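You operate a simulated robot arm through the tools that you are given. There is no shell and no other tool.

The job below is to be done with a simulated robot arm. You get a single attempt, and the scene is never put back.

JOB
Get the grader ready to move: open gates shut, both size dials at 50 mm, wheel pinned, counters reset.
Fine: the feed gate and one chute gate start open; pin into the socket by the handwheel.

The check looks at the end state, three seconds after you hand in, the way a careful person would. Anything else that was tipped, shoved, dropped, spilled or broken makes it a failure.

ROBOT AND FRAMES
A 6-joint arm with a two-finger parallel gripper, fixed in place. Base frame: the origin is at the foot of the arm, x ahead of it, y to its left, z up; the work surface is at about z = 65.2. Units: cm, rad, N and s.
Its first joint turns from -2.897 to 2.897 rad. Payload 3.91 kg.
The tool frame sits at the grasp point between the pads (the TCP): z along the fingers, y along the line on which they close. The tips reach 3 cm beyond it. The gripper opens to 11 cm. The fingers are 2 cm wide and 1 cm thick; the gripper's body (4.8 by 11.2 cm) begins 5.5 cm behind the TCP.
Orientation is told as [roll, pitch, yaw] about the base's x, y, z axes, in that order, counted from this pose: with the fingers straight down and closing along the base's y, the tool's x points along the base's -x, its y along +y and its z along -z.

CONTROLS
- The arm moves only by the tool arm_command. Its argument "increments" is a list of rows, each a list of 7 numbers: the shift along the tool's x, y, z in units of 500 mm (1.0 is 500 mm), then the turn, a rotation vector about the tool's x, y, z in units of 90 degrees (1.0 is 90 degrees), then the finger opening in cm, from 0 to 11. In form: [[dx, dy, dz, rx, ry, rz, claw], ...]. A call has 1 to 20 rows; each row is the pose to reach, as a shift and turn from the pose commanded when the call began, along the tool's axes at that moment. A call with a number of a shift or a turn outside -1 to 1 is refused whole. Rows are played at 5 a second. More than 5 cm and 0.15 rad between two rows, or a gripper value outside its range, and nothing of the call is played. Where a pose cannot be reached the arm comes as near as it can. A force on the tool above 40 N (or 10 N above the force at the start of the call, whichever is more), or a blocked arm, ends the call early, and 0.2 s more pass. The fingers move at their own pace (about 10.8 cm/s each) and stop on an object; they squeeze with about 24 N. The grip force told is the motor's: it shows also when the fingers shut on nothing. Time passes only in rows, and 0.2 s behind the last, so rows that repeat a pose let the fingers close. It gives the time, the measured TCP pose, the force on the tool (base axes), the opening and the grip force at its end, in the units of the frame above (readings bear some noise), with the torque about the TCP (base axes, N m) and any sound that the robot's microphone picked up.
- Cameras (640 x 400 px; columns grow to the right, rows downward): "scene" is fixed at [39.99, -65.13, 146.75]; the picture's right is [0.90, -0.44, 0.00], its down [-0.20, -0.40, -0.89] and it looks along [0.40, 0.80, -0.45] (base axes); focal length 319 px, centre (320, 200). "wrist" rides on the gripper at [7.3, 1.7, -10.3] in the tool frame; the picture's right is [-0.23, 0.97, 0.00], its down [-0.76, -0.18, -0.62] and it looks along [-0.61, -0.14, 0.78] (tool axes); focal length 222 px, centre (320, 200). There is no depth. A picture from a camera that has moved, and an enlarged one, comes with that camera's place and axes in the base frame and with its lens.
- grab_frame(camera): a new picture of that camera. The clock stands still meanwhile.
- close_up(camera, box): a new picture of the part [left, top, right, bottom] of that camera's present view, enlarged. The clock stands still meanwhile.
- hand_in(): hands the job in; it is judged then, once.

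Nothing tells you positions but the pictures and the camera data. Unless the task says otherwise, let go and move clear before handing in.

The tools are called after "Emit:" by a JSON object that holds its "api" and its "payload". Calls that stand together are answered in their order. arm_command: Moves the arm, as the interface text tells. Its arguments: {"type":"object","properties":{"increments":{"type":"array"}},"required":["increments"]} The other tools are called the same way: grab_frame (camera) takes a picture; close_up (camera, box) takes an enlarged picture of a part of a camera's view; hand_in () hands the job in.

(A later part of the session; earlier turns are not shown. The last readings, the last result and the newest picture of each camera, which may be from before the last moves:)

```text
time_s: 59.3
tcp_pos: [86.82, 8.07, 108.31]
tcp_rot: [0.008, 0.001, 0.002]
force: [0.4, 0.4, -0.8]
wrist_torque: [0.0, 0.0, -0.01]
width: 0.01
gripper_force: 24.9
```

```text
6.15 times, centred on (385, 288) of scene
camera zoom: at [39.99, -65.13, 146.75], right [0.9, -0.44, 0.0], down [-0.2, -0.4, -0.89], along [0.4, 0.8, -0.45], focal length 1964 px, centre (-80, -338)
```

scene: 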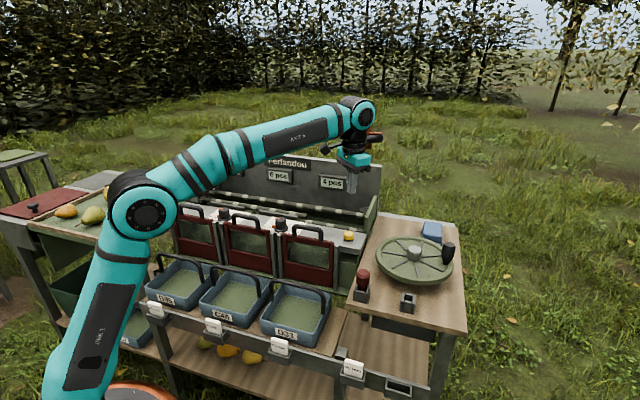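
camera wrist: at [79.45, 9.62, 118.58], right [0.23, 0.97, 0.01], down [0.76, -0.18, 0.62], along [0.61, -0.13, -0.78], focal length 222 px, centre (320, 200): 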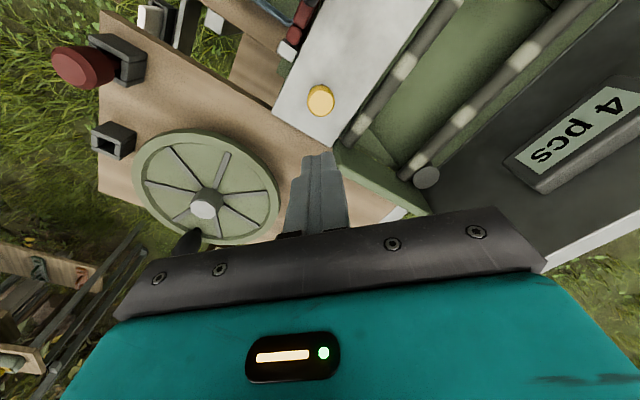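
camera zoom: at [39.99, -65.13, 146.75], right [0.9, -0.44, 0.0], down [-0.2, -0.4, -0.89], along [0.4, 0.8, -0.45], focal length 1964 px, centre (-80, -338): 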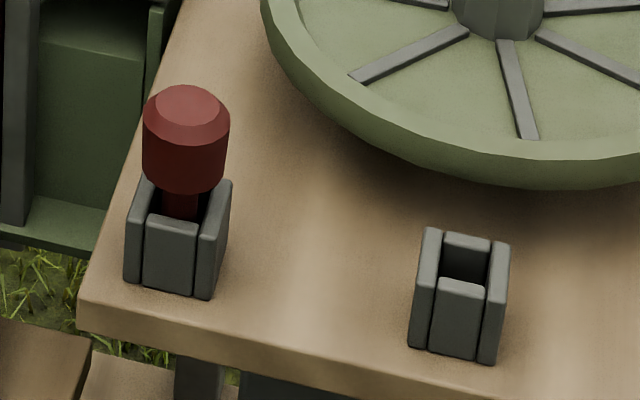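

The button is centred under the fingers. I'll descend to just above it and then press slowly.

Emit:
{"api": "arm_command", "payload": {"increments": [[0, 0, 0.07, 0, 0, 0, 0], [0, 0, 0.14, 0, 0, 0, 0], [0, 0, 0.21, 0, 0, 0, 0], [0, 0, 0.26, 0, 0, 0, 0], [0, 0, 0.276, 0, 0, 0, 0], [0, 0, 0.276, 0, 0, 0, 0]]}}

Emit:
{"api": "close_up", "payload": {"camera": "scene", "box": [300, 170, 400, 245]}}

```text
time_s: 60.7
tcp_pos: [86.84, 8.28, 94.55]
tcp_rot: [0.008, 0.0, 0.004]
force: [0.1, -0.5, -0.2]
wrist_torque: [-0.03, -0.01, 0.0]
width: 0.01
gripper_force: 23.7
```

```text
5.33 times, centred on (350, 208) of scene
camera zoom: at [39.99, -65.13, 146.75], right [0.9, -0.44, 0.0], down [-0.2, -0.4, -0.89], along [0.4, 0.8, -0.45], focal length 1702 px, centre (160, 160)
```

zoom: 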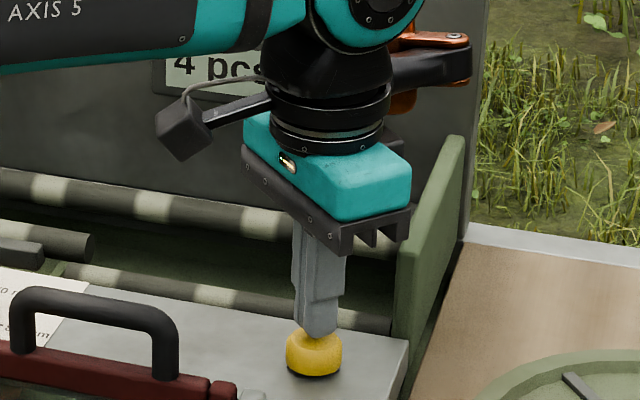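

The fingertips are just above the button. I'll press down in small steps.

Emit:
{"api": "arm_command", "payload": {"increments": [[0, 0, 0.005, 0, 0, 0, 0], [0, 0, 0.01, 0, 0, 0, 0], [0, 0, 0.015, 0, 0, 0, 0], [0, 0, 0.02, 0, 0, 0, 0]]}}

Emit:
{"api": "close_up", "payload": {"camera": "scene", "box": [200, 150, 400, 245]}}

```text
time_s: 61.7
tcp_pos: [86.78, 8.19, 93.61]
tcp_rot: [0.009, 0.002, 0.004]
force: [1.2, 0.8, 3.3]
wrist_torque: [0.04, -0.02, 0.0]
width: 0.0
gripper_force: 23.9
heard: click
```

```text
3.20 times, centred on (300, 198) of scene
camera zoom: at [39.99, -65.13, 146.75], right [0.9, -0.44, 0.0], down [-0.2, -0.4, -0.89], along [0.4, 0.8, -0.45], focal length 1021 px, centre (384, 208)
```

zoom: 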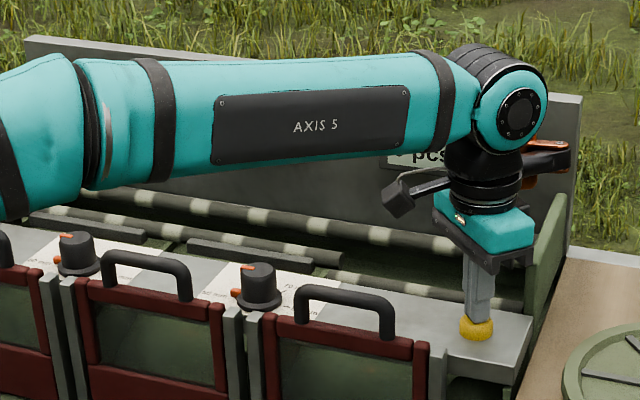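

A click was heard. I'll rise and check the counters.

Emit:
{"api": "arm_command", "payload": {"increments": [[0, 0, 0.02, 0, 0, 0, 0], [0, 0, 0.0, 0, 0, 0, 0], [0, 0, -0.06, 0, 0, 0, 0], [0, 0, -0.14, 0, 0, 0, 0], [0, 0, -0.22, 0, 0, 0, 0], [0, 0, -0.3, 0, 0, 0, 0], [0, 0, -0.38, 0, 0, 0, 0]]}}

Emit:
{"api": "close_up", "payload": {"camera": "scene", "box": [180, 130, 400, 260]}}

Emit:
{"api": "grab_frame", "payload": {"camera": "wrist"}}

```text
time_s: 63.3
tcp_pos: [86.77, 8.06, 112.49]
tcp_rot: [0.009, 0.002, 0.002]
force: [-0.1, -0.5, -1.0]
wrist_torque: [0.0, 0.03, -0.02]
width: 0.01
gripper_force: 23.4
```

```text
2.91 times, centred on (290, 195) of scene
camera zoom: at [39.99, -65.13, 146.75], right [0.9, -0.44, 0.0], down [-0.2, -0.4, -0.89], along [0.4, 0.8, -0.45], focal length 928 px, centre (407, 214)
```

zoom: 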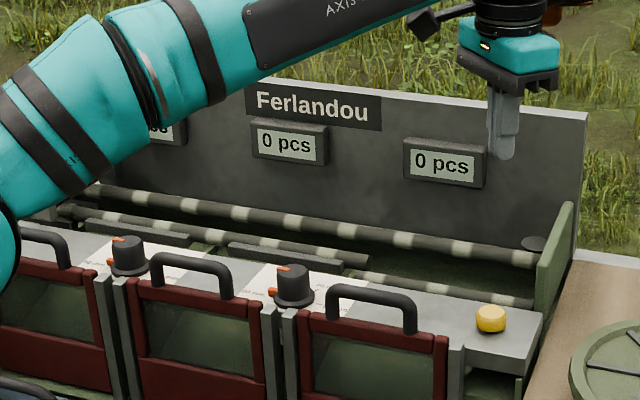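

```text
taken
camera wrist: at [79.53, 9.57, 122.79], right [0.22, 0.97, 0.01], down [0.76, -0.18, 0.62], along [0.61, -0.13, -0.78], focal length 222 px, centre (320, 200)
```

wrist: 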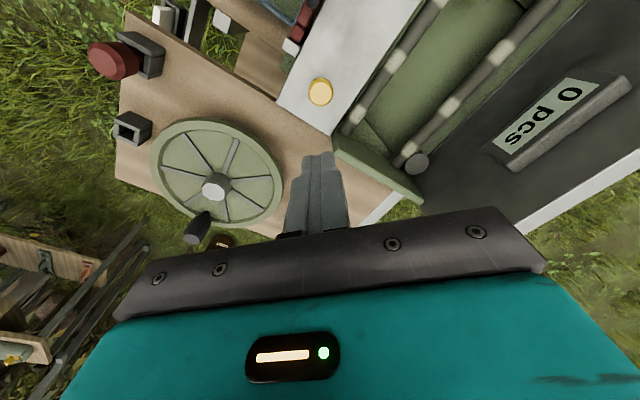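

The counters read 0. Now the pin: its knob top is near (77.8,-12.9,94.4) and the empty socket beside the wheel is near (85.8,-21.6,90.1). I'll level the tool and hover between the two for a precise look.

Emit:
{"api": "arm_command", "payload": {"increments": [[0, 0, 0, 0.0057, -0.001, 0, 2]]}}

Emit:
{"api": "arm_command", "payload": {"increments": [[0.0151, -0.0716, 0.007, 0, 0, -0.0689, 6], [0.0301, -0.1432, 0.014, 0, 0, -0.1377, 6], [0.0452, -0.2148, 0.021, 0, 0, -0.2066, 6], [0.0602, -0.2864, 0.028, 0, 0, -0.2754, 6], [0.0753, -0.358, 0.035, 0, 0, -0.3443, 6], [0.0903, -0.4296, 0.043, 0, 0, -0.4131, 6], [0.1054, -0.5012, 0.05, 0, 0, -0.482, 6]]}}

Emit:
{"api": "grab_frame", "payload": {"camera": "wrist"}}

Emit:
{"api": "grab_frame", "payload": {"camera": "scene"}}

```text
time_s: 63.7
tcp_pos: [86.82, 8.11, 112.71]
tcp_rot: [-0.001, -0.001, 0.002]
force: [0.7, -0.2, -0.3]
wrist_torque: [0.01, 0.01, -0.04]
width: 2.02
gripper_force: 0.1
```

```text
time_s: 65.3
tcp_pos: [81.76, -17.05, 110.2]
tcp_rot: [-0.002, -0.002, 0.764]
force: [0.4, -1.0, -0.4]
wrist_torque: [-0.04, 0.02, -0.01]
width: 6.01
gripper_force: 0.0
```

```text
taken
camera wrist: at [75.15, -20.78, 120.33], right [-0.51, 0.86, 0.0], down [0.67, 0.4, 0.62], along [0.54, 0.32, -0.78], focal length 222 px, centre (320, 200)
```

wrist: 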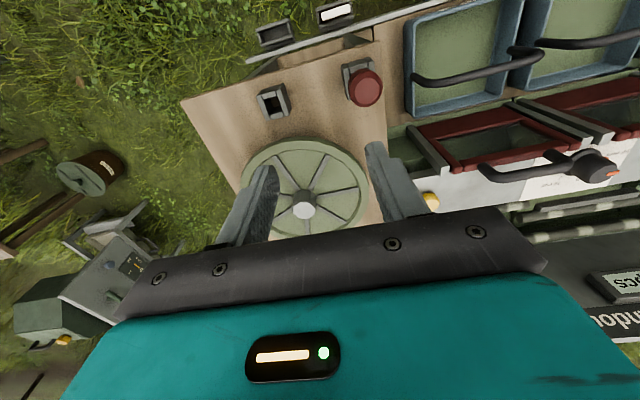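

```text
taken
```

scene: 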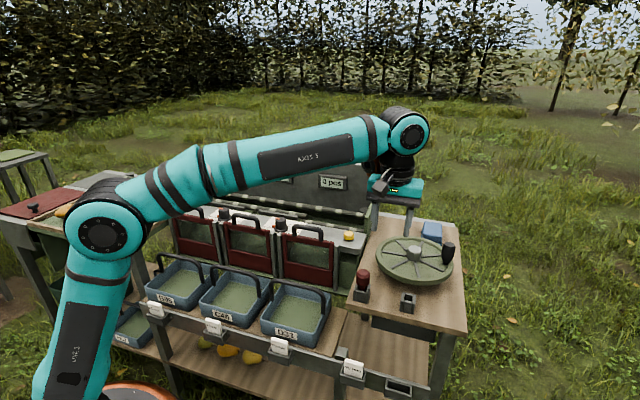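

Emit:
{"api": "close_up", "payload": {"camera": "wrist", "box": [240, 50, 400, 150]}}

Emit:
{"api": "close_up", "payload": {"camera": "wrist", "box": [330, 55, 400, 110]}}

Emit:
{"api": "close_up", "payload": {"camera": "wrist", "box": [240, 75, 310, 130]}}

Emit:
{"api": "close_up", "payload": {"camera": "scene", "box": [345, 260, 385, 310]}}

Emit:
{"api": "close_up", "payload": {"camera": "scene", "box": [390, 280, 430, 320]}}

```text
4.00 times, centred on (320, 100) of wrist
camera zoom: at [75.15, -20.78, 120.33], right [-0.51, 0.86, 0.0], down [0.67, 0.4, 0.62], along [0.54, 0.32, -0.78], focal length 888 px, centre (320, 600)
```

zoom: 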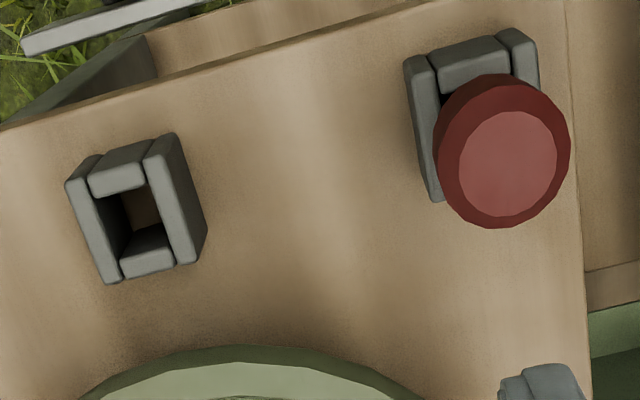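

```text
7.27 times, centred on (365, 82) of wrist
camera zoom: at [75.15, -20.78, 120.33], right [-0.51, 0.86, 0.0], down [0.67, 0.4, 0.62], along [0.54, 0.32, -0.78], focal length 1615 px, centre (-7, 1054)
```

zoom: 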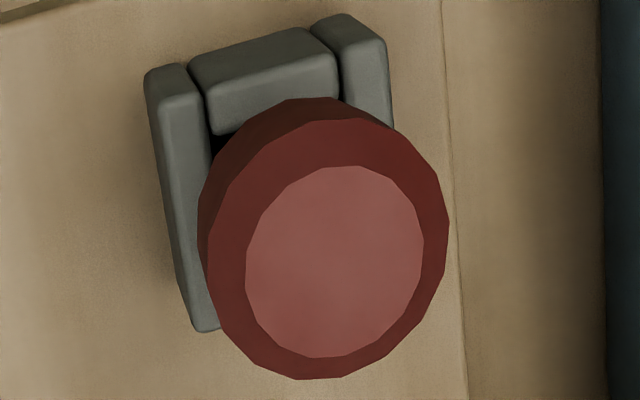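

```text
7.27 times, centred on (275, 102) of wrist
camera zoom: at [75.15, -20.78, 120.33], right [-0.51, 0.86, 0.0], down [0.67, 0.4, 0.62], along [0.54, 0.32, -0.78], focal length 1615 px, centre (647, 909)
```

zoom: 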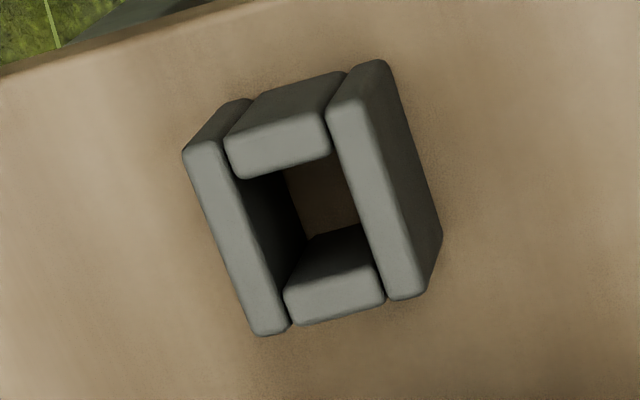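

```text
8.00 times, centred on (365, 285) of scene
camera zoom: at [39.99, -65.13, 146.75], right [0.9, -0.44, 0.0], down [-0.2, -0.4, -0.89], along [0.4, 0.8, -0.45], focal length 2552 px, centre (-40, -480)
```

zoom: 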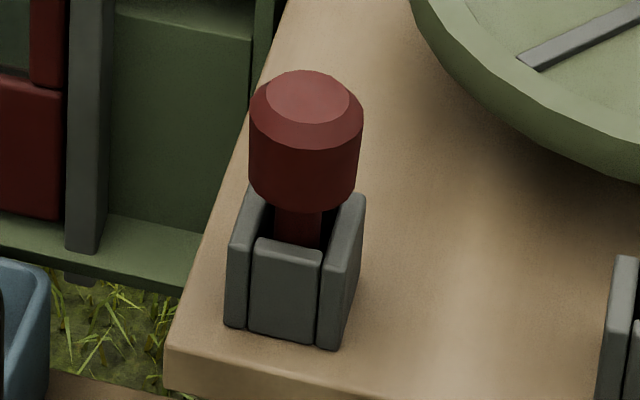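

```text
10.00 times, centred on (410, 300) of scene
camera zoom: at [39.99, -65.13, 146.75], right [0.9, -0.44, 0.0], down [-0.2, -0.4, -0.89], along [0.4, 0.8, -0.45], focal length 3191 px, centre (-580, -800)
```

zoom: 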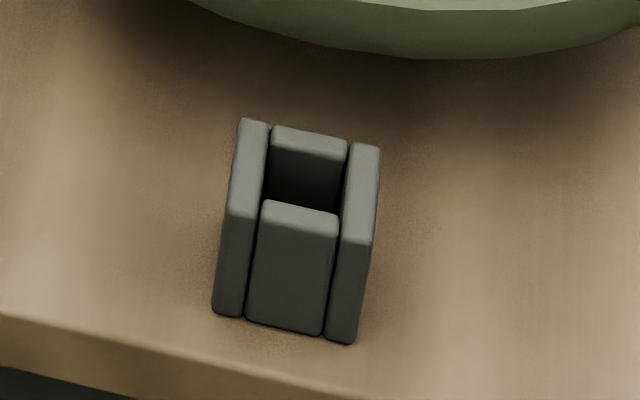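

The pin knob top is at (77.46,-13.7,95.1), the empty socket hole is at (85.6,-21.7), and its rim is at z≈90. The pin-to-socket shift is about (8.2,-8.0). I'll move over the pin and descend partway.

Emit:
{"api": "arm_command", "payload": {"increments": [[0.008, 0.054, 0.02, 0, 0, 0, 6], [0.0163, 0.1084, 0.04, 0, 0, 0, 6], [0.0163, 0.1084, 0.12, 0, 0, 0, 6], [0.0163, 0.1084, 0.2, 0, 0, 0, 6]]}}

Emit:
{"api": "close_up", "payload": {"camera": "wrist", "box": [220, 40, 420, 220]}}

Emit:
{"api": "close_up", "payload": {"camera": "scene", "box": [320, 230, 420, 320]}}

```text
time_s: 66.3
tcp_pos: [77.28, -13.67, 100.05]
tcp_rot: [-0.001, -0.003, 0.76]
force: [-0.3, 0.5, -0.4]
wrist_torque: [0.0, -0.03, -0.03]
width: 5.98
gripper_force: 0.1
```

```text
2.22 times, centred on (320, 130) of wrist
camera zoom: at [70.81, -17.33, 110.27], right [-0.51, 0.86, 0.0], down [0.67, 0.4, 0.62], along [0.54, 0.32, -0.78], focal length 494 px, centre (320, 356)
```

zoom: 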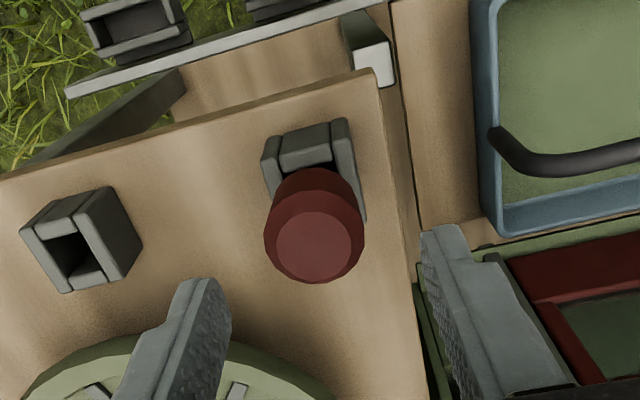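

```text
4.44 times, centred on (370, 275) of scene
camera zoom: at [39.99, -65.13, 146.75], right [0.9, -0.44, 0.0], down [-0.2, -0.4, -0.89], along [0.4, 0.8, -0.45], focal length 1418 px, centre (98, -133)
```

zoom: 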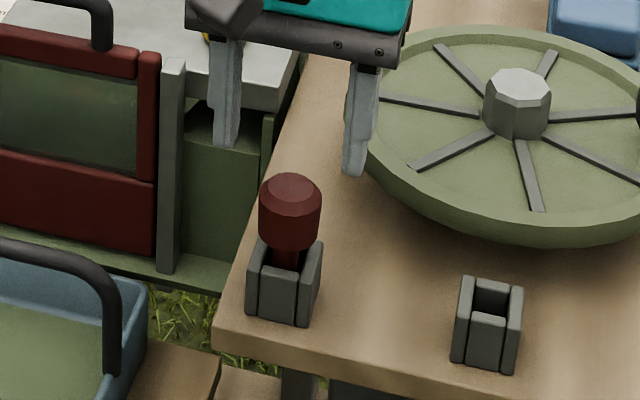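

The knob is 0.2 cm off centre. I'll correct, descend to z=94, and grip the pin's knob.

Emit:
{"api": "arm_command", "payload": {"increments": [[0.003, -0.004, 0.04, 0, 0, 0, 6], [0.003, -0.004, 0.08, 0, 0, 0, 6], [0.003, -0.004, 0.11, 0, 0, 0, 6], [0.003, -0.004, 0.12, 0, 0, 0, 6], [0.003, -0.004, 0.12, 0, 0, 0, 4], [0.003, -0.004, 0.12, 0, 0, 0, 2], [0.003, -0.004, 0.12, 0, 0, 0, 0], [0.003, -0.004, 0.12, 0, 0, 0, 0]]}}

Emit:
{"api": "close_up", "payload": {"camera": "wrist", "box": [220, 60, 420, 240]}}

Emit:
{"api": "close_up", "payload": {"camera": "scene", "box": [330, 240, 430, 320]}}

```text
time_s: 68.1
tcp_pos: [77.24, -13.91, 94.07]
tcp_rot: [-0.001, 0.001, 0.762]
force: [-0.3, 0.3, 0.2]
wrist_torque: [0.03, 0.03, 0.01]
width: 3.51
gripper_force: 23.9
```

```text
2.22 times, centred on (320, 150) of wrist
camera zoom: at [70.85, -17.73, 104.29], right [-0.51, 0.86, 0.0], down [0.67, 0.4, 0.62], along [0.54, 0.32, -0.78], focal length 494 px, centre (320, 311)
```

zoom: 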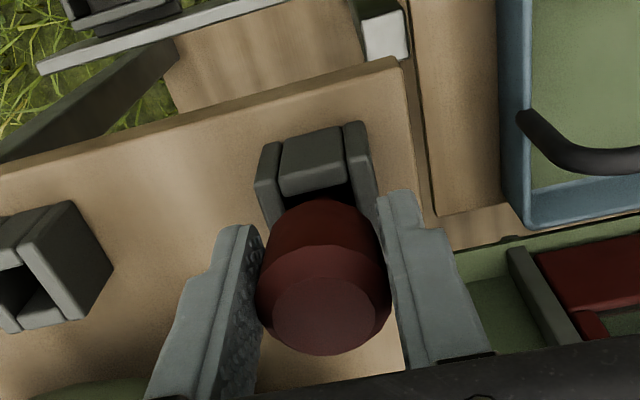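

```text
5.00 times, centred on (380, 280) of scene
camera zoom: at [39.99, -65.13, 146.75], right [0.9, -0.44, 0.0], down [-0.2, -0.4, -0.89], along [0.4, 0.8, -0.45], focal length 1595 px, centre (20, -200)
```

zoom: 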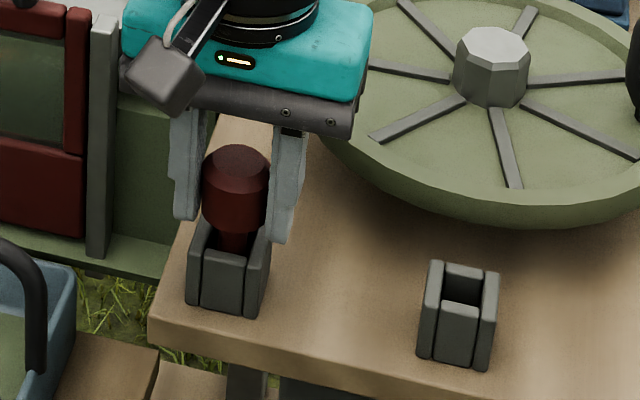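

The pin knob is gripped at 3.51 cm with no side load. I'll lift it straight up slowly.

Emit:
{"api": "arm_command", "payload": {"increments": [[0, 0, -0.01, 0, 0, 0, 0], [0, 0, -0.02, 0, 0, 0, 0], [0, 0, -0.04, 0, 0, 0, 0], [0, 0, -0.06, 0, 0, 0, 0], [0, 0, -0.08, 0, 0, 0, 0], [0, 0, -0.1, 0, 0, 0, 0], [0, 0, -0.12, 0, 0, 0, 0], [0, 0, -0.14, 0, 0, 0, 0]]}}

Emit:
{"api": "close_up", "payload": {"camera": "wrist", "box": [220, 60, 420, 240]}}

Emit:
{"api": "close_up", "payload": {"camera": "scene", "box": [330, 220, 430, 320]}}

```text
time_s: 69.9
tcp_pos: [77.43, -13.94, 101.12]
tcp_rot: [-0.003, -0.002, 0.76]
force: [0.0, -0.4, -0.3]
wrist_torque: [0.01, 0.02, -0.02]
width: 3.5
gripper_force: 23.7
```

```text
2.22 times, centred on (320, 150) of wrist
camera zoom: at [70.85, -17.76, 111.32], right [-0.51, 0.86, 0.0], down [0.67, 0.4, 0.62], along [0.54, 0.32, -0.78], focal length 494 px, centre (320, 311)
```

zoom: 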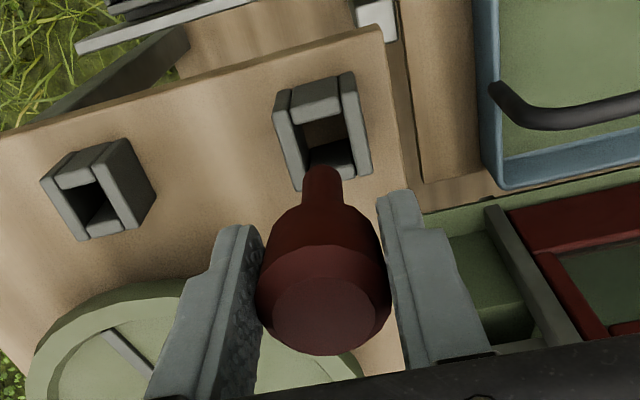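

```text
4.00 times, centred on (380, 270) of scene
camera zoom: at [39.99, -65.13, 146.75], right [0.9, -0.44, 0.0], down [-0.2, -0.4, -0.89], along [0.4, 0.8, -0.45], focal length 1276 px, centre (80, -80)
```

zoom: 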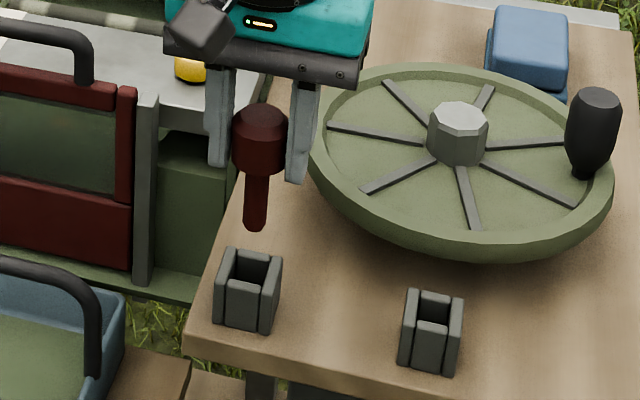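

The pin is out, and both holes are visible in one picture, so I can measure the shift between them precisely.

Emit:
{"api": "close_up", "payload": {"camera": "wrist", "box": [290, 80, 350, 125]}}

Emit:
{"api": "close_up", "payload": {"camera": "wrist", "box": [225, 115, 285, 160]}}

Emit:
{"api": "close_up", "payload": {"camera": "scene", "box": [370, 240, 450, 320]}}

Emit:
{"api": "close_up", "payload": {"camera": "scene", "box": [375, 275, 405, 305]}}

```text
8.89 times, centred on (320, 102) of wrist
camera zoom: at [70.85, -17.76, 111.32], right [-0.51, 0.86, 0.0], down [0.67, 0.4, 0.62], along [0.54, 0.32, -0.78], focal length 1974 px, centre (320, 1067)
```

zoom: 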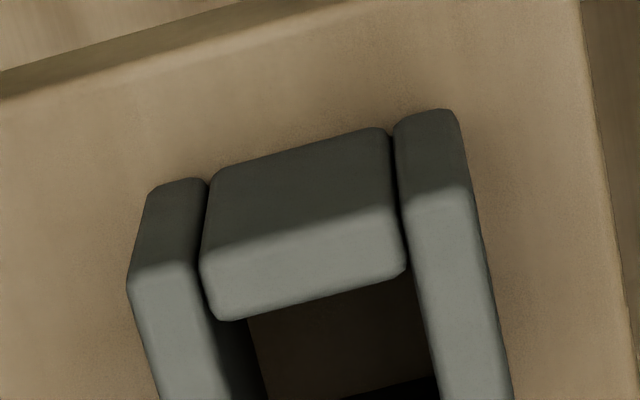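

```text
8.89 times, centred on (255, 138) of wrist
camera zoom: at [70.85, -17.76, 111.32], right [-0.51, 0.86, 0.0], down [0.67, 0.4, 0.62], along [0.54, 0.32, -0.78], focal length 1974 px, centre (898, 756)
```

zoom: 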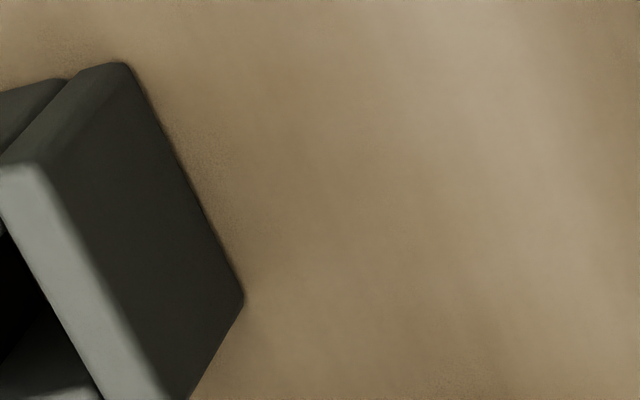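

```text
5.00 times, centred on (410, 280) of scene
camera zoom: at [39.99, -65.13, 146.75], right [0.9, -0.44, 0.0], down [-0.2, -0.4, -0.89], along [0.4, 0.8, -0.45], focal length 1595 px, centre (-130, -200)
```

zoom: 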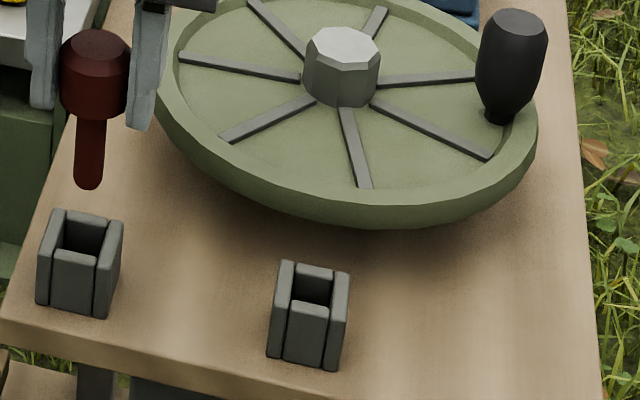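

```text
13.33 times, centred on (390, 290) of scene
camera zoom: at [39.99, -65.13, 146.75], right [0.9, -0.44, 0.0], down [-0.2, -0.4, -0.89], along [0.4, 0.8, -0.45], focal length 4254 px, centre (-613, -1000)
```

zoom: 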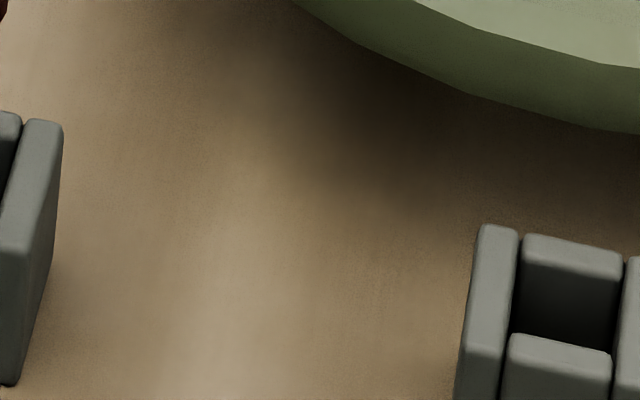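

Emit:
{"api": "close_up", "payload": {"camera": "scene", "box": [355, 274, 425, 318]}}

Emit:
{"api": "close_up", "payload": {"camera": "wrist", "box": [225, 85, 345, 145]}}

```text
9.09 times, centred on (390, 296) of scene
camera zoom: at [39.99, -65.13, 146.75], right [0.9, -0.44, 0.0], down [-0.2, -0.4, -0.89], along [0.4, 0.8, -0.45], focal length 2901 px, centre (-316, -673)
```

zoom: 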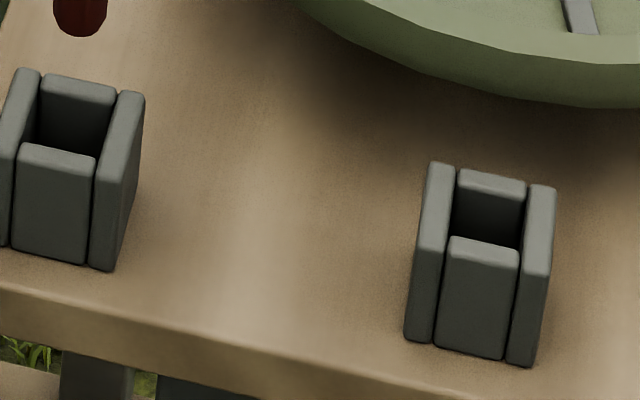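

```text
5.33 times, centred on (285, 115) of wrist
camera zoom: at [70.85, -17.76, 111.32], right [-0.51, 0.86, 0.0], down [0.67, 0.4, 0.62], along [0.54, 0.32, -0.78], focal length 1185 px, centre (507, 653)
```

zoom: 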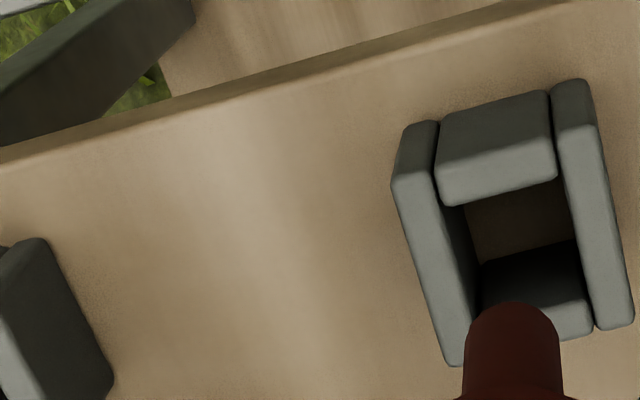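

The measured shift between hole centres is about (8.14,-8.09). I'll carry the pin across at this height and check the alignment over the socket.

Emit:
{"api": "arm_command", "payload": {"increments": [[-0.0013, -0.0459, 0, 0, 0, 0, 0], [-0.0025, -0.0918, 0, 0, 0, 0, 0], [-0.0038, -0.1376, 0, 0, 0, 0, 0], [-0.005, -0.1835, 0, 0, 0, 0, 0], [-0.0063, -0.2294, 0, 0, 0, 0, 0], [-0.0063, -0.2294, 0, 0, 0, 0, 0]]}}

Emit:
{"api": "close_up", "payload": {"camera": "wrist", "box": [250, 60, 390, 220]}}

Emit:
{"api": "close_up", "payload": {"camera": "scene", "box": [370, 240, 450, 320]}}

```text
time_s: 71.3
tcp_pos: [85.46, -22.13, 100.95]
tcp_rot: [-0.004, 0.0, 0.76]
force: [-0.5, -0.3, -0.2]
wrist_torque: [0.01, 0.0, 0.01]
width: 3.52
gripper_force: 24.1
```

```text
2.50 times, centred on (320, 140) of wrist
camera zoom: at [79.04, -25.85, 111.29], right [-0.51, 0.86, 0.0], down [0.67, 0.4, 0.62], along [0.54, 0.32, -0.78], focal length 555 px, centre (320, 350)
```

zoom: 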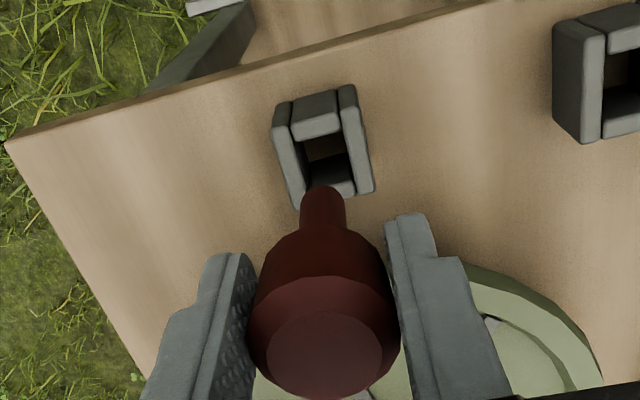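

```text
5.00 times, centred on (410, 280) of scene
camera zoom: at [39.99, -65.13, 146.75], right [0.9, -0.44, 0.0], down [-0.2, -0.4, -0.89], along [0.4, 0.8, -0.45], focal length 1595 px, centre (-130, -200)
```

zoom: 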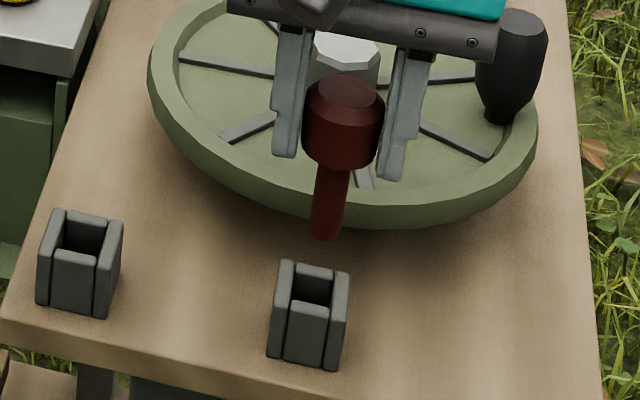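

Emit:
{"api": "close_up", "payload": {"camera": "wrist", "box": [290, 80, 360, 150]}}

Emit:
{"api": "close_up", "payload": {"camera": "scene", "box": [390, 265, 430, 315]}}

```text
5.71 times, centred on (325, 115) of wrist
camera zoom: at [79.04, -25.85, 111.29], right [-0.51, 0.86, 0.0], down [0.67, 0.4, 0.62], along [0.54, 0.32, -0.78], focal length 1269 px, centre (291, 686)
```

zoom: 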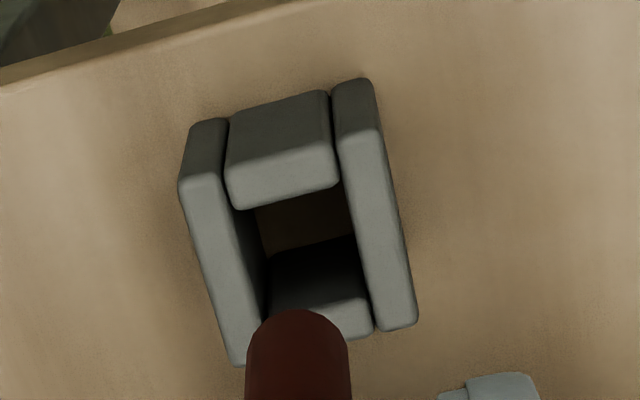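

```text
8.00 times, centred on (410, 290) of scene
camera zoom: at [39.99, -65.13, 146.75], right [0.9, -0.44, 0.0], down [-0.2, -0.4, -0.89], along [0.4, 0.8, -0.45], focal length 2552 px, centre (-400, -520)
```

zoom: 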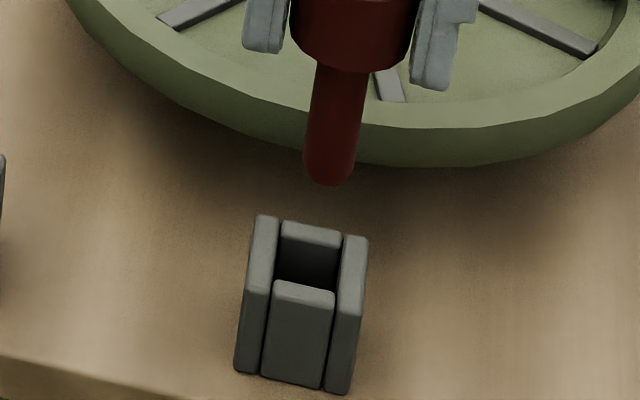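

The pin over the socket matches the geometry it had in its holder to within about 0.05 cm across. I'll nudge 0.2 cm toward the hole centre front-to-back and lower slowly.

Emit:
{"api": "arm_command", "payload": {"increments": [[-0.004, 0.0005, 0.01, 0, 0, 0, 0], [-0.004, 0.0005, 0.025, 0, 0, 0, 0], [-0.004, 0.0005, 0.04, 0, 0, 0, 0], [-0.004, 0.0005, 0.055, 0, 0, 0, 0]]}}

Emit:
{"api": "close_up", "payload": {"camera": "wrist", "box": [270, 80, 370, 180]}}

Emit:
{"api": "close_up", "payload": {"camera": "scene", "box": [390, 265, 430, 315]}}

```text
time_s: 72.3
tcp_pos: [85.54, -21.79, 98.41]
tcp_rot: [-0.002, 0.0, 0.761]
force: [0.8, 0.3, -0.6]
wrist_torque: [-0.01, 0.01, -0.03]
width: 3.51
gripper_force: 23.8
```

```text
4.00 times, centred on (320, 130) of wrist
camera zoom: at [79.12, -25.65, 108.59], right [-0.51, 0.86, 0.0], down [0.67, 0.4, 0.62], along [0.54, 0.32, -0.78], focal length 888 px, centre (320, 480)
```

zoom: 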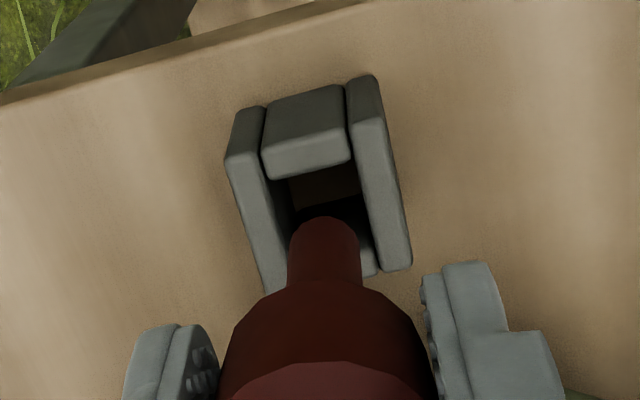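

```text
8.00 times, centred on (410, 290) of scene
camera zoom: at [39.99, -65.13, 146.75], right [0.9, -0.44, 0.0], down [-0.2, -0.4, -0.89], along [0.4, 0.8, -0.45], focal length 2552 px, centre (-400, -520)
```

zoom: 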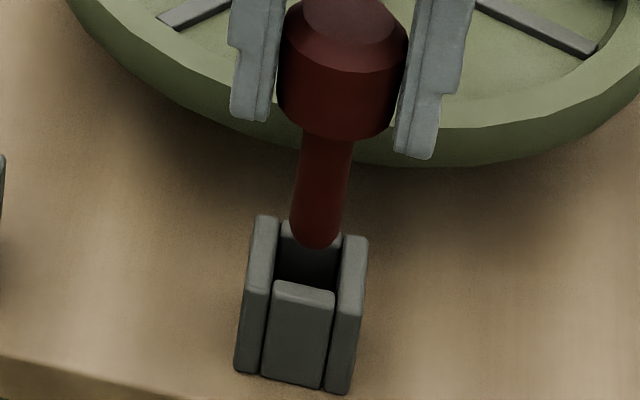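

The pin tip is over the hole and aligned within about 0.15 cm. I'll make a slight correction and lower it into the socket.

Emit:
{"api": "arm_command", "payload": {"increments": [[-0.001, 0.0012, 0.008, 0, 0, 0, 0], [-0.001, 0.0012, 0.016, 0, 0, 0, 0], [-0.001, 0.0012, 0.024, 0, 0, 0, 0], [-0.001, 0.0012, 0.032, 0, 0, 0, 0], [-0.001, 0.0012, 0.04, 0, 0, 0, 0]]}}

Emit:
{"api": "close_up", "payload": {"camera": "wrist", "box": [270, 80, 370, 180]}}

Emit:
{"api": "close_up", "payload": {"camera": "scene", "box": [390, 265, 430, 315]}}

```text
time_s: 73.5
tcp_pos: [85.47, -21.86, 96.43]
tcp_rot: [-0.001, 0.0, 0.761]
force: [-5.0, -0.3, 16.9]
wrist_torque: [0.26, 0.22, 0.03]
width: 3.51
gripper_force: 24.3
```

```text
4.00 times, centred on (320, 130) of wrist
camera zoom: at [79.04, -25.56, 106.67], right [-0.51, 0.86, 0.0], down [0.67, 0.4, 0.62], along [0.54, 0.32, -0.78], focal length 888 px, centre (320, 480)
```

zoom: 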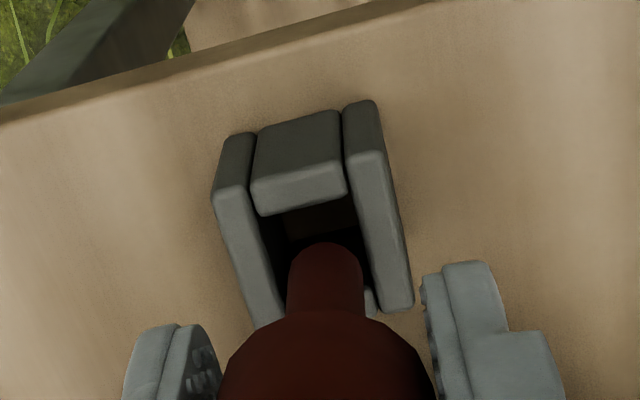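

```text
8.00 times, centred on (410, 290) of scene
camera zoom: at [39.99, -65.13, 146.75], right [0.9, -0.44, 0.0], down [-0.2, -0.4, -0.89], along [0.4, 0.8, -0.45], focal length 2552 px, centre (-400, -520)
```

zoom: 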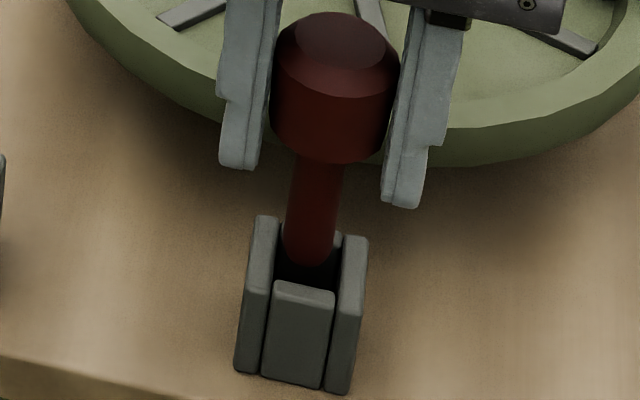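

The tip touched the socket rim on the back-left side (17 N). I'll lift slightly, shift 0.25 cm toward the front and 0.12 cm right, and try again.

Emit:
{"api": "arm_command", "payload": {"increments": [[0, 0, -0.012, 0, 0, 0, 0], [0.0025, -0.0012, -0.016, 0, 0, 0, 0], [0.005, -0.0024, -0.016, 0, 0, 0, 0], [0.005, -0.0024, -0.008, 0, 0, 0, 0], [0.005, -0.0024, 0, 0, 0, 0, 0]]}}

Emit:
{"api": "close_up", "payload": {"camera": "wrist", "box": [270, 80, 370, 180]}}

```text
time_s: 74.7
tcp_pos: [85.54, -22.11, 96.35]
tcp_rot: [-0.002, 0.001, 0.761]
force: [-0.3, 0.0, -1.0]
wrist_torque: [0.0, 0.0, -0.03]
width: 3.5
gripper_force: 23.8
```

```text
4.00 times, centred on (320, 130) of wrist
camera zoom: at [79.03, -25.84, 106.56], right [-0.51, 0.86, 0.0], down [0.67, 0.4, 0.62], along [0.54, 0.32, -0.78], focal length 888 px, centre (320, 480)
```

zoom: 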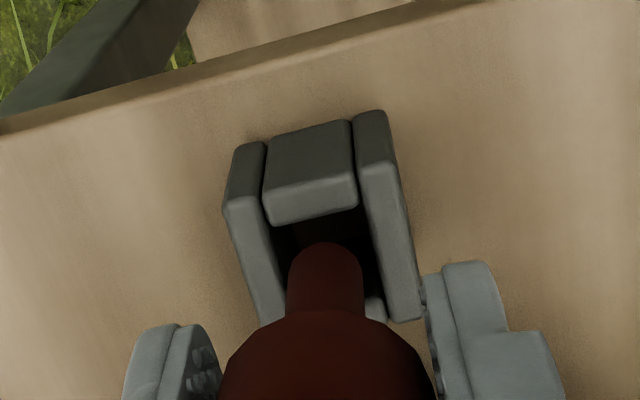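

The contact has gone at the same height, so I'll keep lowering gently.

Emit:
{"api": "arm_command", "payload": {"increments": [[0, 0, 0.006, 0, 0, 0, 0], [0, 0, 0.012, 0, 0, 0, 0], [0, 0, 0.018, 0, 0, 0, 0], [0, 0, 0.024, 0, 0, 0, 0]]}}

Emit:
{"api": "close_up", "payload": {"camera": "wrist", "box": [270, 80, 370, 180]}}

Emit:
{"api": "close_up", "payload": {"camera": "scene", "box": [390, 265, 430, 315]}}

```text
time_s: 75.7
tcp_pos: [85.53, -22.01, 95.09]
tcp_rot: [-0.002, 0.0, 0.762]
force: [0.0, -0.1, -0.7]
wrist_torque: [0.01, 0.03, 0.02]
width: 3.53
gripper_force: 24.0
```

```text
4.00 times, centred on (320, 130) of wrist
camera zoom: at [79.02, -25.87, 105.34], right [-0.51, 0.86, 0.0], down [0.67, 0.4, 0.62], along [0.54, 0.32, -0.78], focal length 888 px, centre (320, 480)
```

zoom: 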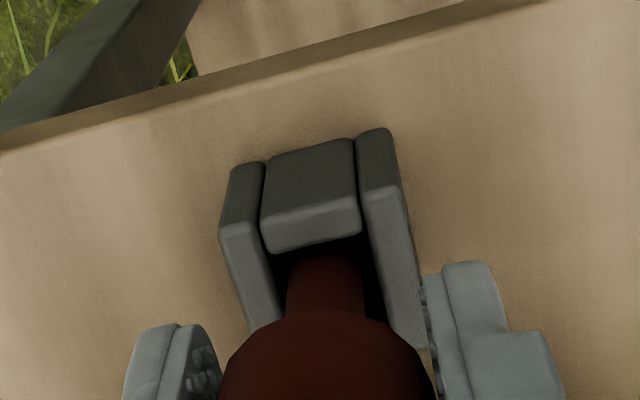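

```text
8.00 times, centred on (410, 290) of scene
camera zoom: at [39.99, -65.13, 146.75], right [0.9, -0.44, 0.0], down [-0.2, -0.4, -0.89], along [0.4, 0.8, -0.45], focal length 2552 px, centre (-400, -520)
```

zoom: 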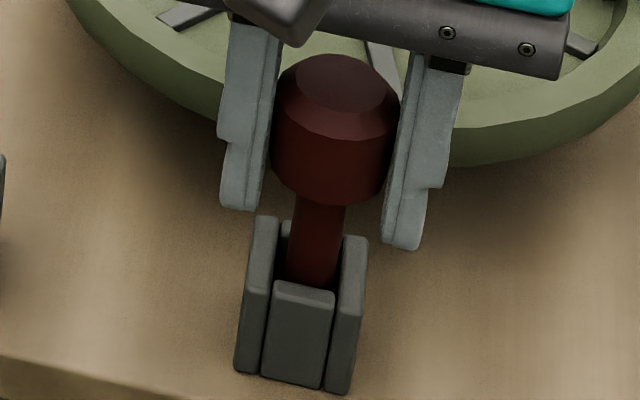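

The pin is entering the socket. I'll lower it until it seats.

Emit:
{"api": "arm_command", "payload": {"increments": [[0, 0, 0.005, 0, 0, 0, 0], [0, 0, 0.01, 0, 0, 0, 0], [0, 0, 0.015, 0, 0, 0, 0], [0, 0, 0.019, 0, 0, 0, 0]]}}

```text
time_s: 76.7
tcp_pos: [85.5, -22.09, 94.31]
tcp_rot: [-0.003, -0.001, 0.761]
force: [0.0, 0.4, -0.6]
wrist_torque: [-0.02, 0.01, 0.0]
width: 3.51
gripper_force: 23.6
```

Emit:
{"api": "arm_command", "payload": {"increments": [[0, 0, 0.003, 0, 0, 0, 0], [0, 0, 0.006, 0, 0, 0, 0], [0, 0, 0.009, 0, 0, 0, 0], [0, 0, 0.012, 0, 0, 0, 0]]}}

Emit:
{"api": "close_up", "payload": {"camera": "scene", "box": [350, 260, 430, 320]}}

```text
time_s: 77.7
tcp_pos: [85.4, -22.2, 93.52]
tcp_rot: [-0.001, -0.002, 0.76]
force: [-0.1, -0.2, -0.9]
wrist_torque: [0.0, -0.01, 0.03]
width: 3.5
gripper_force: 24.3
```

```text
6.67 times, centred on (390, 290) of scene
camera zoom: at [39.99, -65.13, 146.75], right [0.9, -0.44, 0.0], down [-0.2, -0.4, -0.89], along [0.4, 0.8, -0.45], focal length 2127 px, centre (-147, -400)
```

zoom: 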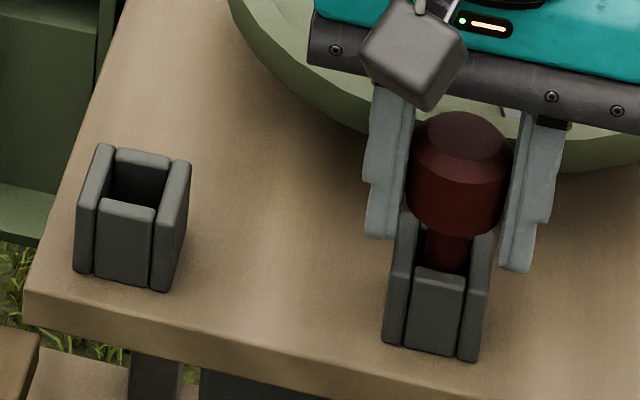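

The pin slipped up about 0.7 cm in the grip during the rim contact, so it's now nearly seated with the fingertips just above the socket rim. I'll lower slightly more and release.

Emit:
{"api": "arm_command", "payload": {"increments": [[0, 0, 0.002, 0, 0, 0, 0], [0, 0, 0.004, 0, 0, 0, 0], [0, 0, 0.004, 0, 0, 0, 0]]}}

```text
time_s: 78.5
tcp_pos: [85.48, -22.17, 93.49]
tcp_rot: [-0.001, -0.001, 0.761]
force: [-0.5, 0.2, -1.0]
wrist_torque: [0.03, 0.0, -0.01]
width: 3.52
gripper_force: 23.7
```

Emit:
{"api": "arm_command", "payload": {"increments": [[0, 0, 0, 0, 0, 0, 3.7], [0, 0, 0, 0, 0, 0, 4.2], [0, 0, 0, 0, 0, 0, 5], [0, 0, 0, 0, 0, 0, 6]]}}

Emit:
{"api": "close_up", "payload": {"camera": "scene", "box": [350, 260, 430, 320]}}

Emit:
{"api": "close_up", "payload": {"camera": "wrist", "box": [220, 60, 420, 240]}}

```text
time_s: 79.5
tcp_pos: [85.45, -22.06, 93.36]
tcp_rot: [-0.001, 0.0, 0.762]
force: [-0.7, 0.5, -1.1]
wrist_torque: [-0.01, 0.05, -0.01]
width: 5.98
gripper_force: 0.0
```

```text
6.67 times, centred on (390, 290) of scene
camera zoom: at [39.99, -65.13, 146.75], right [0.9, -0.44, 0.0], down [-0.2, -0.4, -0.89], along [0.4, 0.8, -0.45], focal length 2127 px, centre (-147, -400)
```

zoom: 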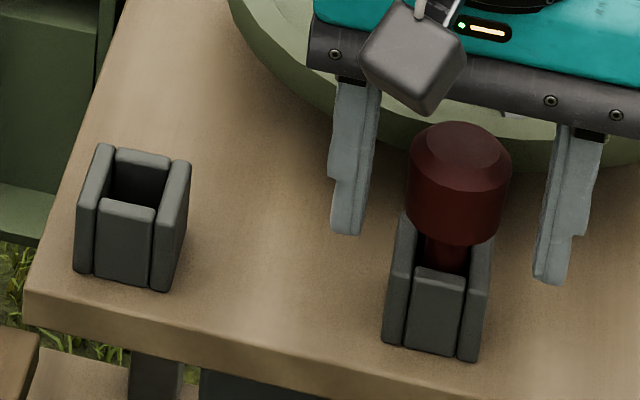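

```text
2.22 times, centred on (320, 150) of wrist
camera zoom: at [79.03, -25.83, 103.62], right [-0.51, 0.86, 0.0], down [0.67, 0.4, 0.62], along [0.54, 0.32, -0.78], focal length 494 px, centre (320, 311)
```

zoom: 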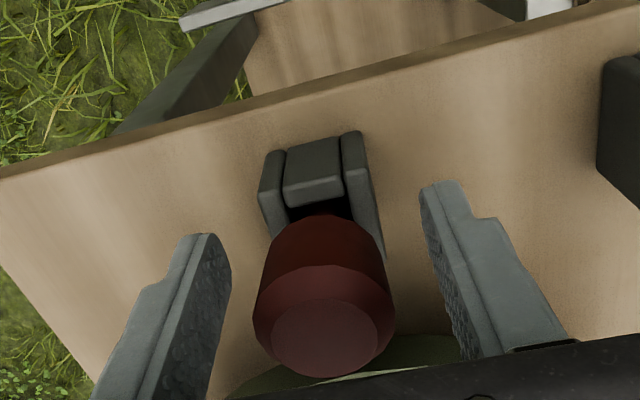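

The pin dropped the last few millimetres and sits in the socket at the same depth it had in the holder. I'll rise straight up and check.

Emit:
{"api": "arm_command", "payload": {"increments": [[0, 0, -0.02, 0, 0, 0, 6], [0, 0, -0.06, 0, 0, 0, 6], [0, 0, -0.12, 0, 0, 0, 6], [0, 0, -0.2, 0, 0, 0, 6], [0, 0, -0.28, 0, 0, 0, 6], [0, 0, -0.36, 0, 0, 0, 6]]}}

Emit:
{"api": "grab_frame", "payload": {"camera": "scene"}}

Emit:
{"api": "close_up", "payload": {"camera": "scene", "box": [340, 210, 480, 330]}}

Emit:
{"api": "close_up", "payload": {"camera": "wrist", "box": [240, 20, 420, 180]}}

```text
time_s: 80.9
tcp_pos: [85.52, -21.96, 111.26]
tcp_rot: [-0.001, 0.001, 0.762]
force: [0.0, 0.6, -0.6]
wrist_torque: [0.01, 0.01, 0.0]
width: 5.99
gripper_force: 0.2
```

```text
taken
```

scene: 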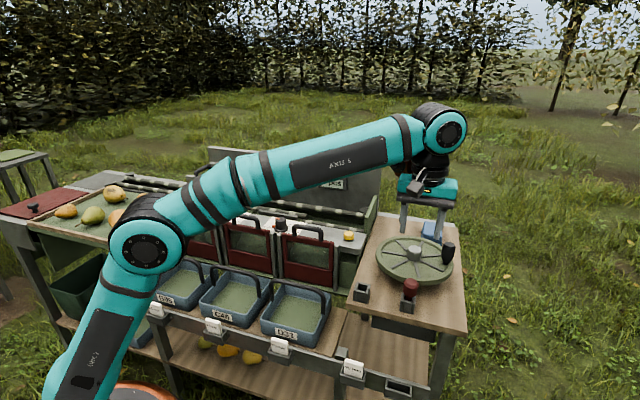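

```text
3.33 times, centred on (410, 270) of scene
camera zoom: at [39.99, -65.13, 146.75], right [0.9, -0.44, 0.0], down [-0.2, -0.4, -0.89], along [0.4, 0.8, -0.45], focal length 1064 px, centre (20, -33)
```

zoom: 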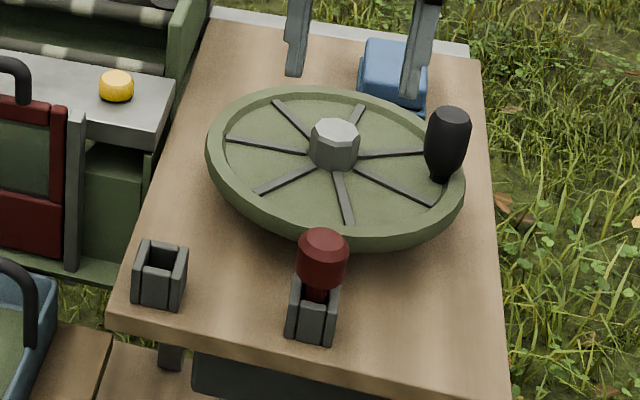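

```text
2.50 times, centred on (330, 100) of wrist
camera zoom: at [78.99, -25.77, 121.52], right [-0.51, 0.86, 0.0], down [0.67, 0.4, 0.62], along [0.54, 0.32, -0.78], focal length 555 px, centre (295, 450)
```

zoom: 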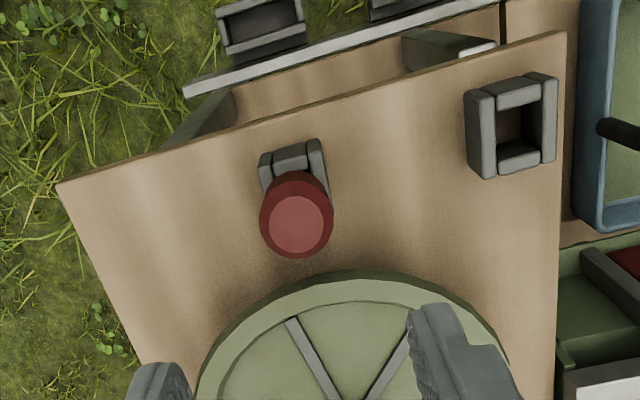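

The pin stands in the socket by the wheel, and the wheel hasn't moved. I'll move the arm clear so I can inspect everything.

Emit:
{"api": "arm_command", "payload": {"increments": [[0, 0, -0.09, 0, 0, 0, 6], [0, 0, -0.18, 0, 0, 0, 6], [-0.0022, 0.08, -0.214, 0, 0, 0.0485, 6], [-0.0044, 0.16, -0.214, 0, 0, 0.097, 6], [-0.0067, 0.24, -0.214, 0, 0, 0.1455, 6], [-0.0089, 0.32, -0.214, 0, 0, 0.194, 6], [-0.0111, 0.4, -0.214, 0, 0, 0.2425, 6], [-0.0133, 0.48, -0.214, 0, 0, 0.291, 6], [-0.0155, 0.56, -0.214, 0, 0, 0.3395, 6], [-0.0178, 0.64, -0.214, 0, 0, 0.388, 6], [-0.02, 0.72, -0.214, 0, 0, 0.4365, 6], [-0.0222, 0.7998, -0.214, 0, 0, 0.485, 6]]}}

Emit:
{"api": "grab_frame", "payload": {"camera": "scene"}}

Emit:
{"api": "close_up", "payload": {"camera": "scene", "box": [150, 140, 370, 290]}}

Emit:
{"api": "grab_frame", "payload": {"camera": "wrist"}}

```text
time_s: 83.5
tcp_pos: [58.63, 7.67, 122.01]
tcp_rot: [-0.002, -0.001, -0.002]
force: [0.7, -0.5, -0.1]
wrist_torque: [0.0, 0.03, -0.04]
width: 5.99
gripper_force: 0.1
out of reach, approached as far as the arm can: row 2, 3
```

```text
taken
```

scene: 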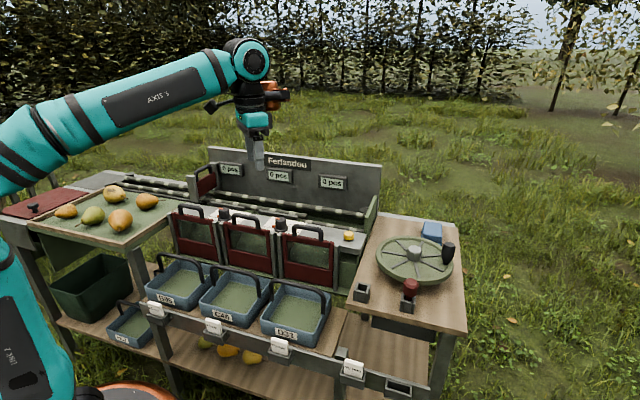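

```text
2.67 times, centred on (260, 215) of scene
camera zoom: at [39.99, -65.13, 146.75], right [0.9, -0.44, 0.0], down [-0.2, -0.4, -0.89], along [0.4, 0.8, -0.45], focal length 851 px, centre (480, 160)
```

zoom: 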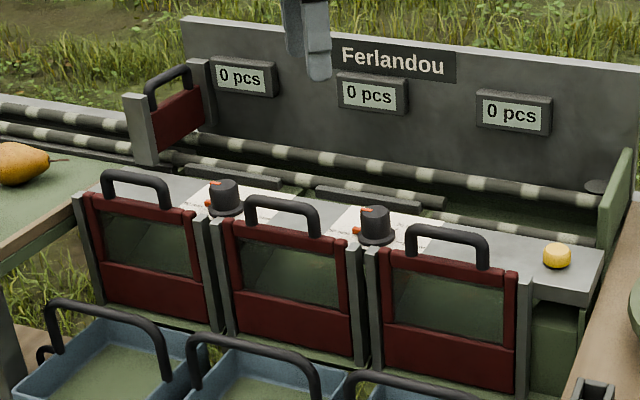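

```text
taken
camera wrist: at [51.35, 9.42, 132.21], right [0.23, 0.97, 0.0], down [0.76, -0.18, 0.62], along [0.61, -0.14, -0.78], focal length 222 px, centre (320, 200)
```

wrist: 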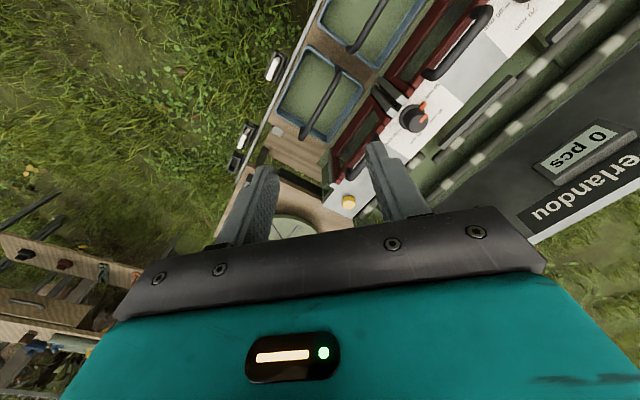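

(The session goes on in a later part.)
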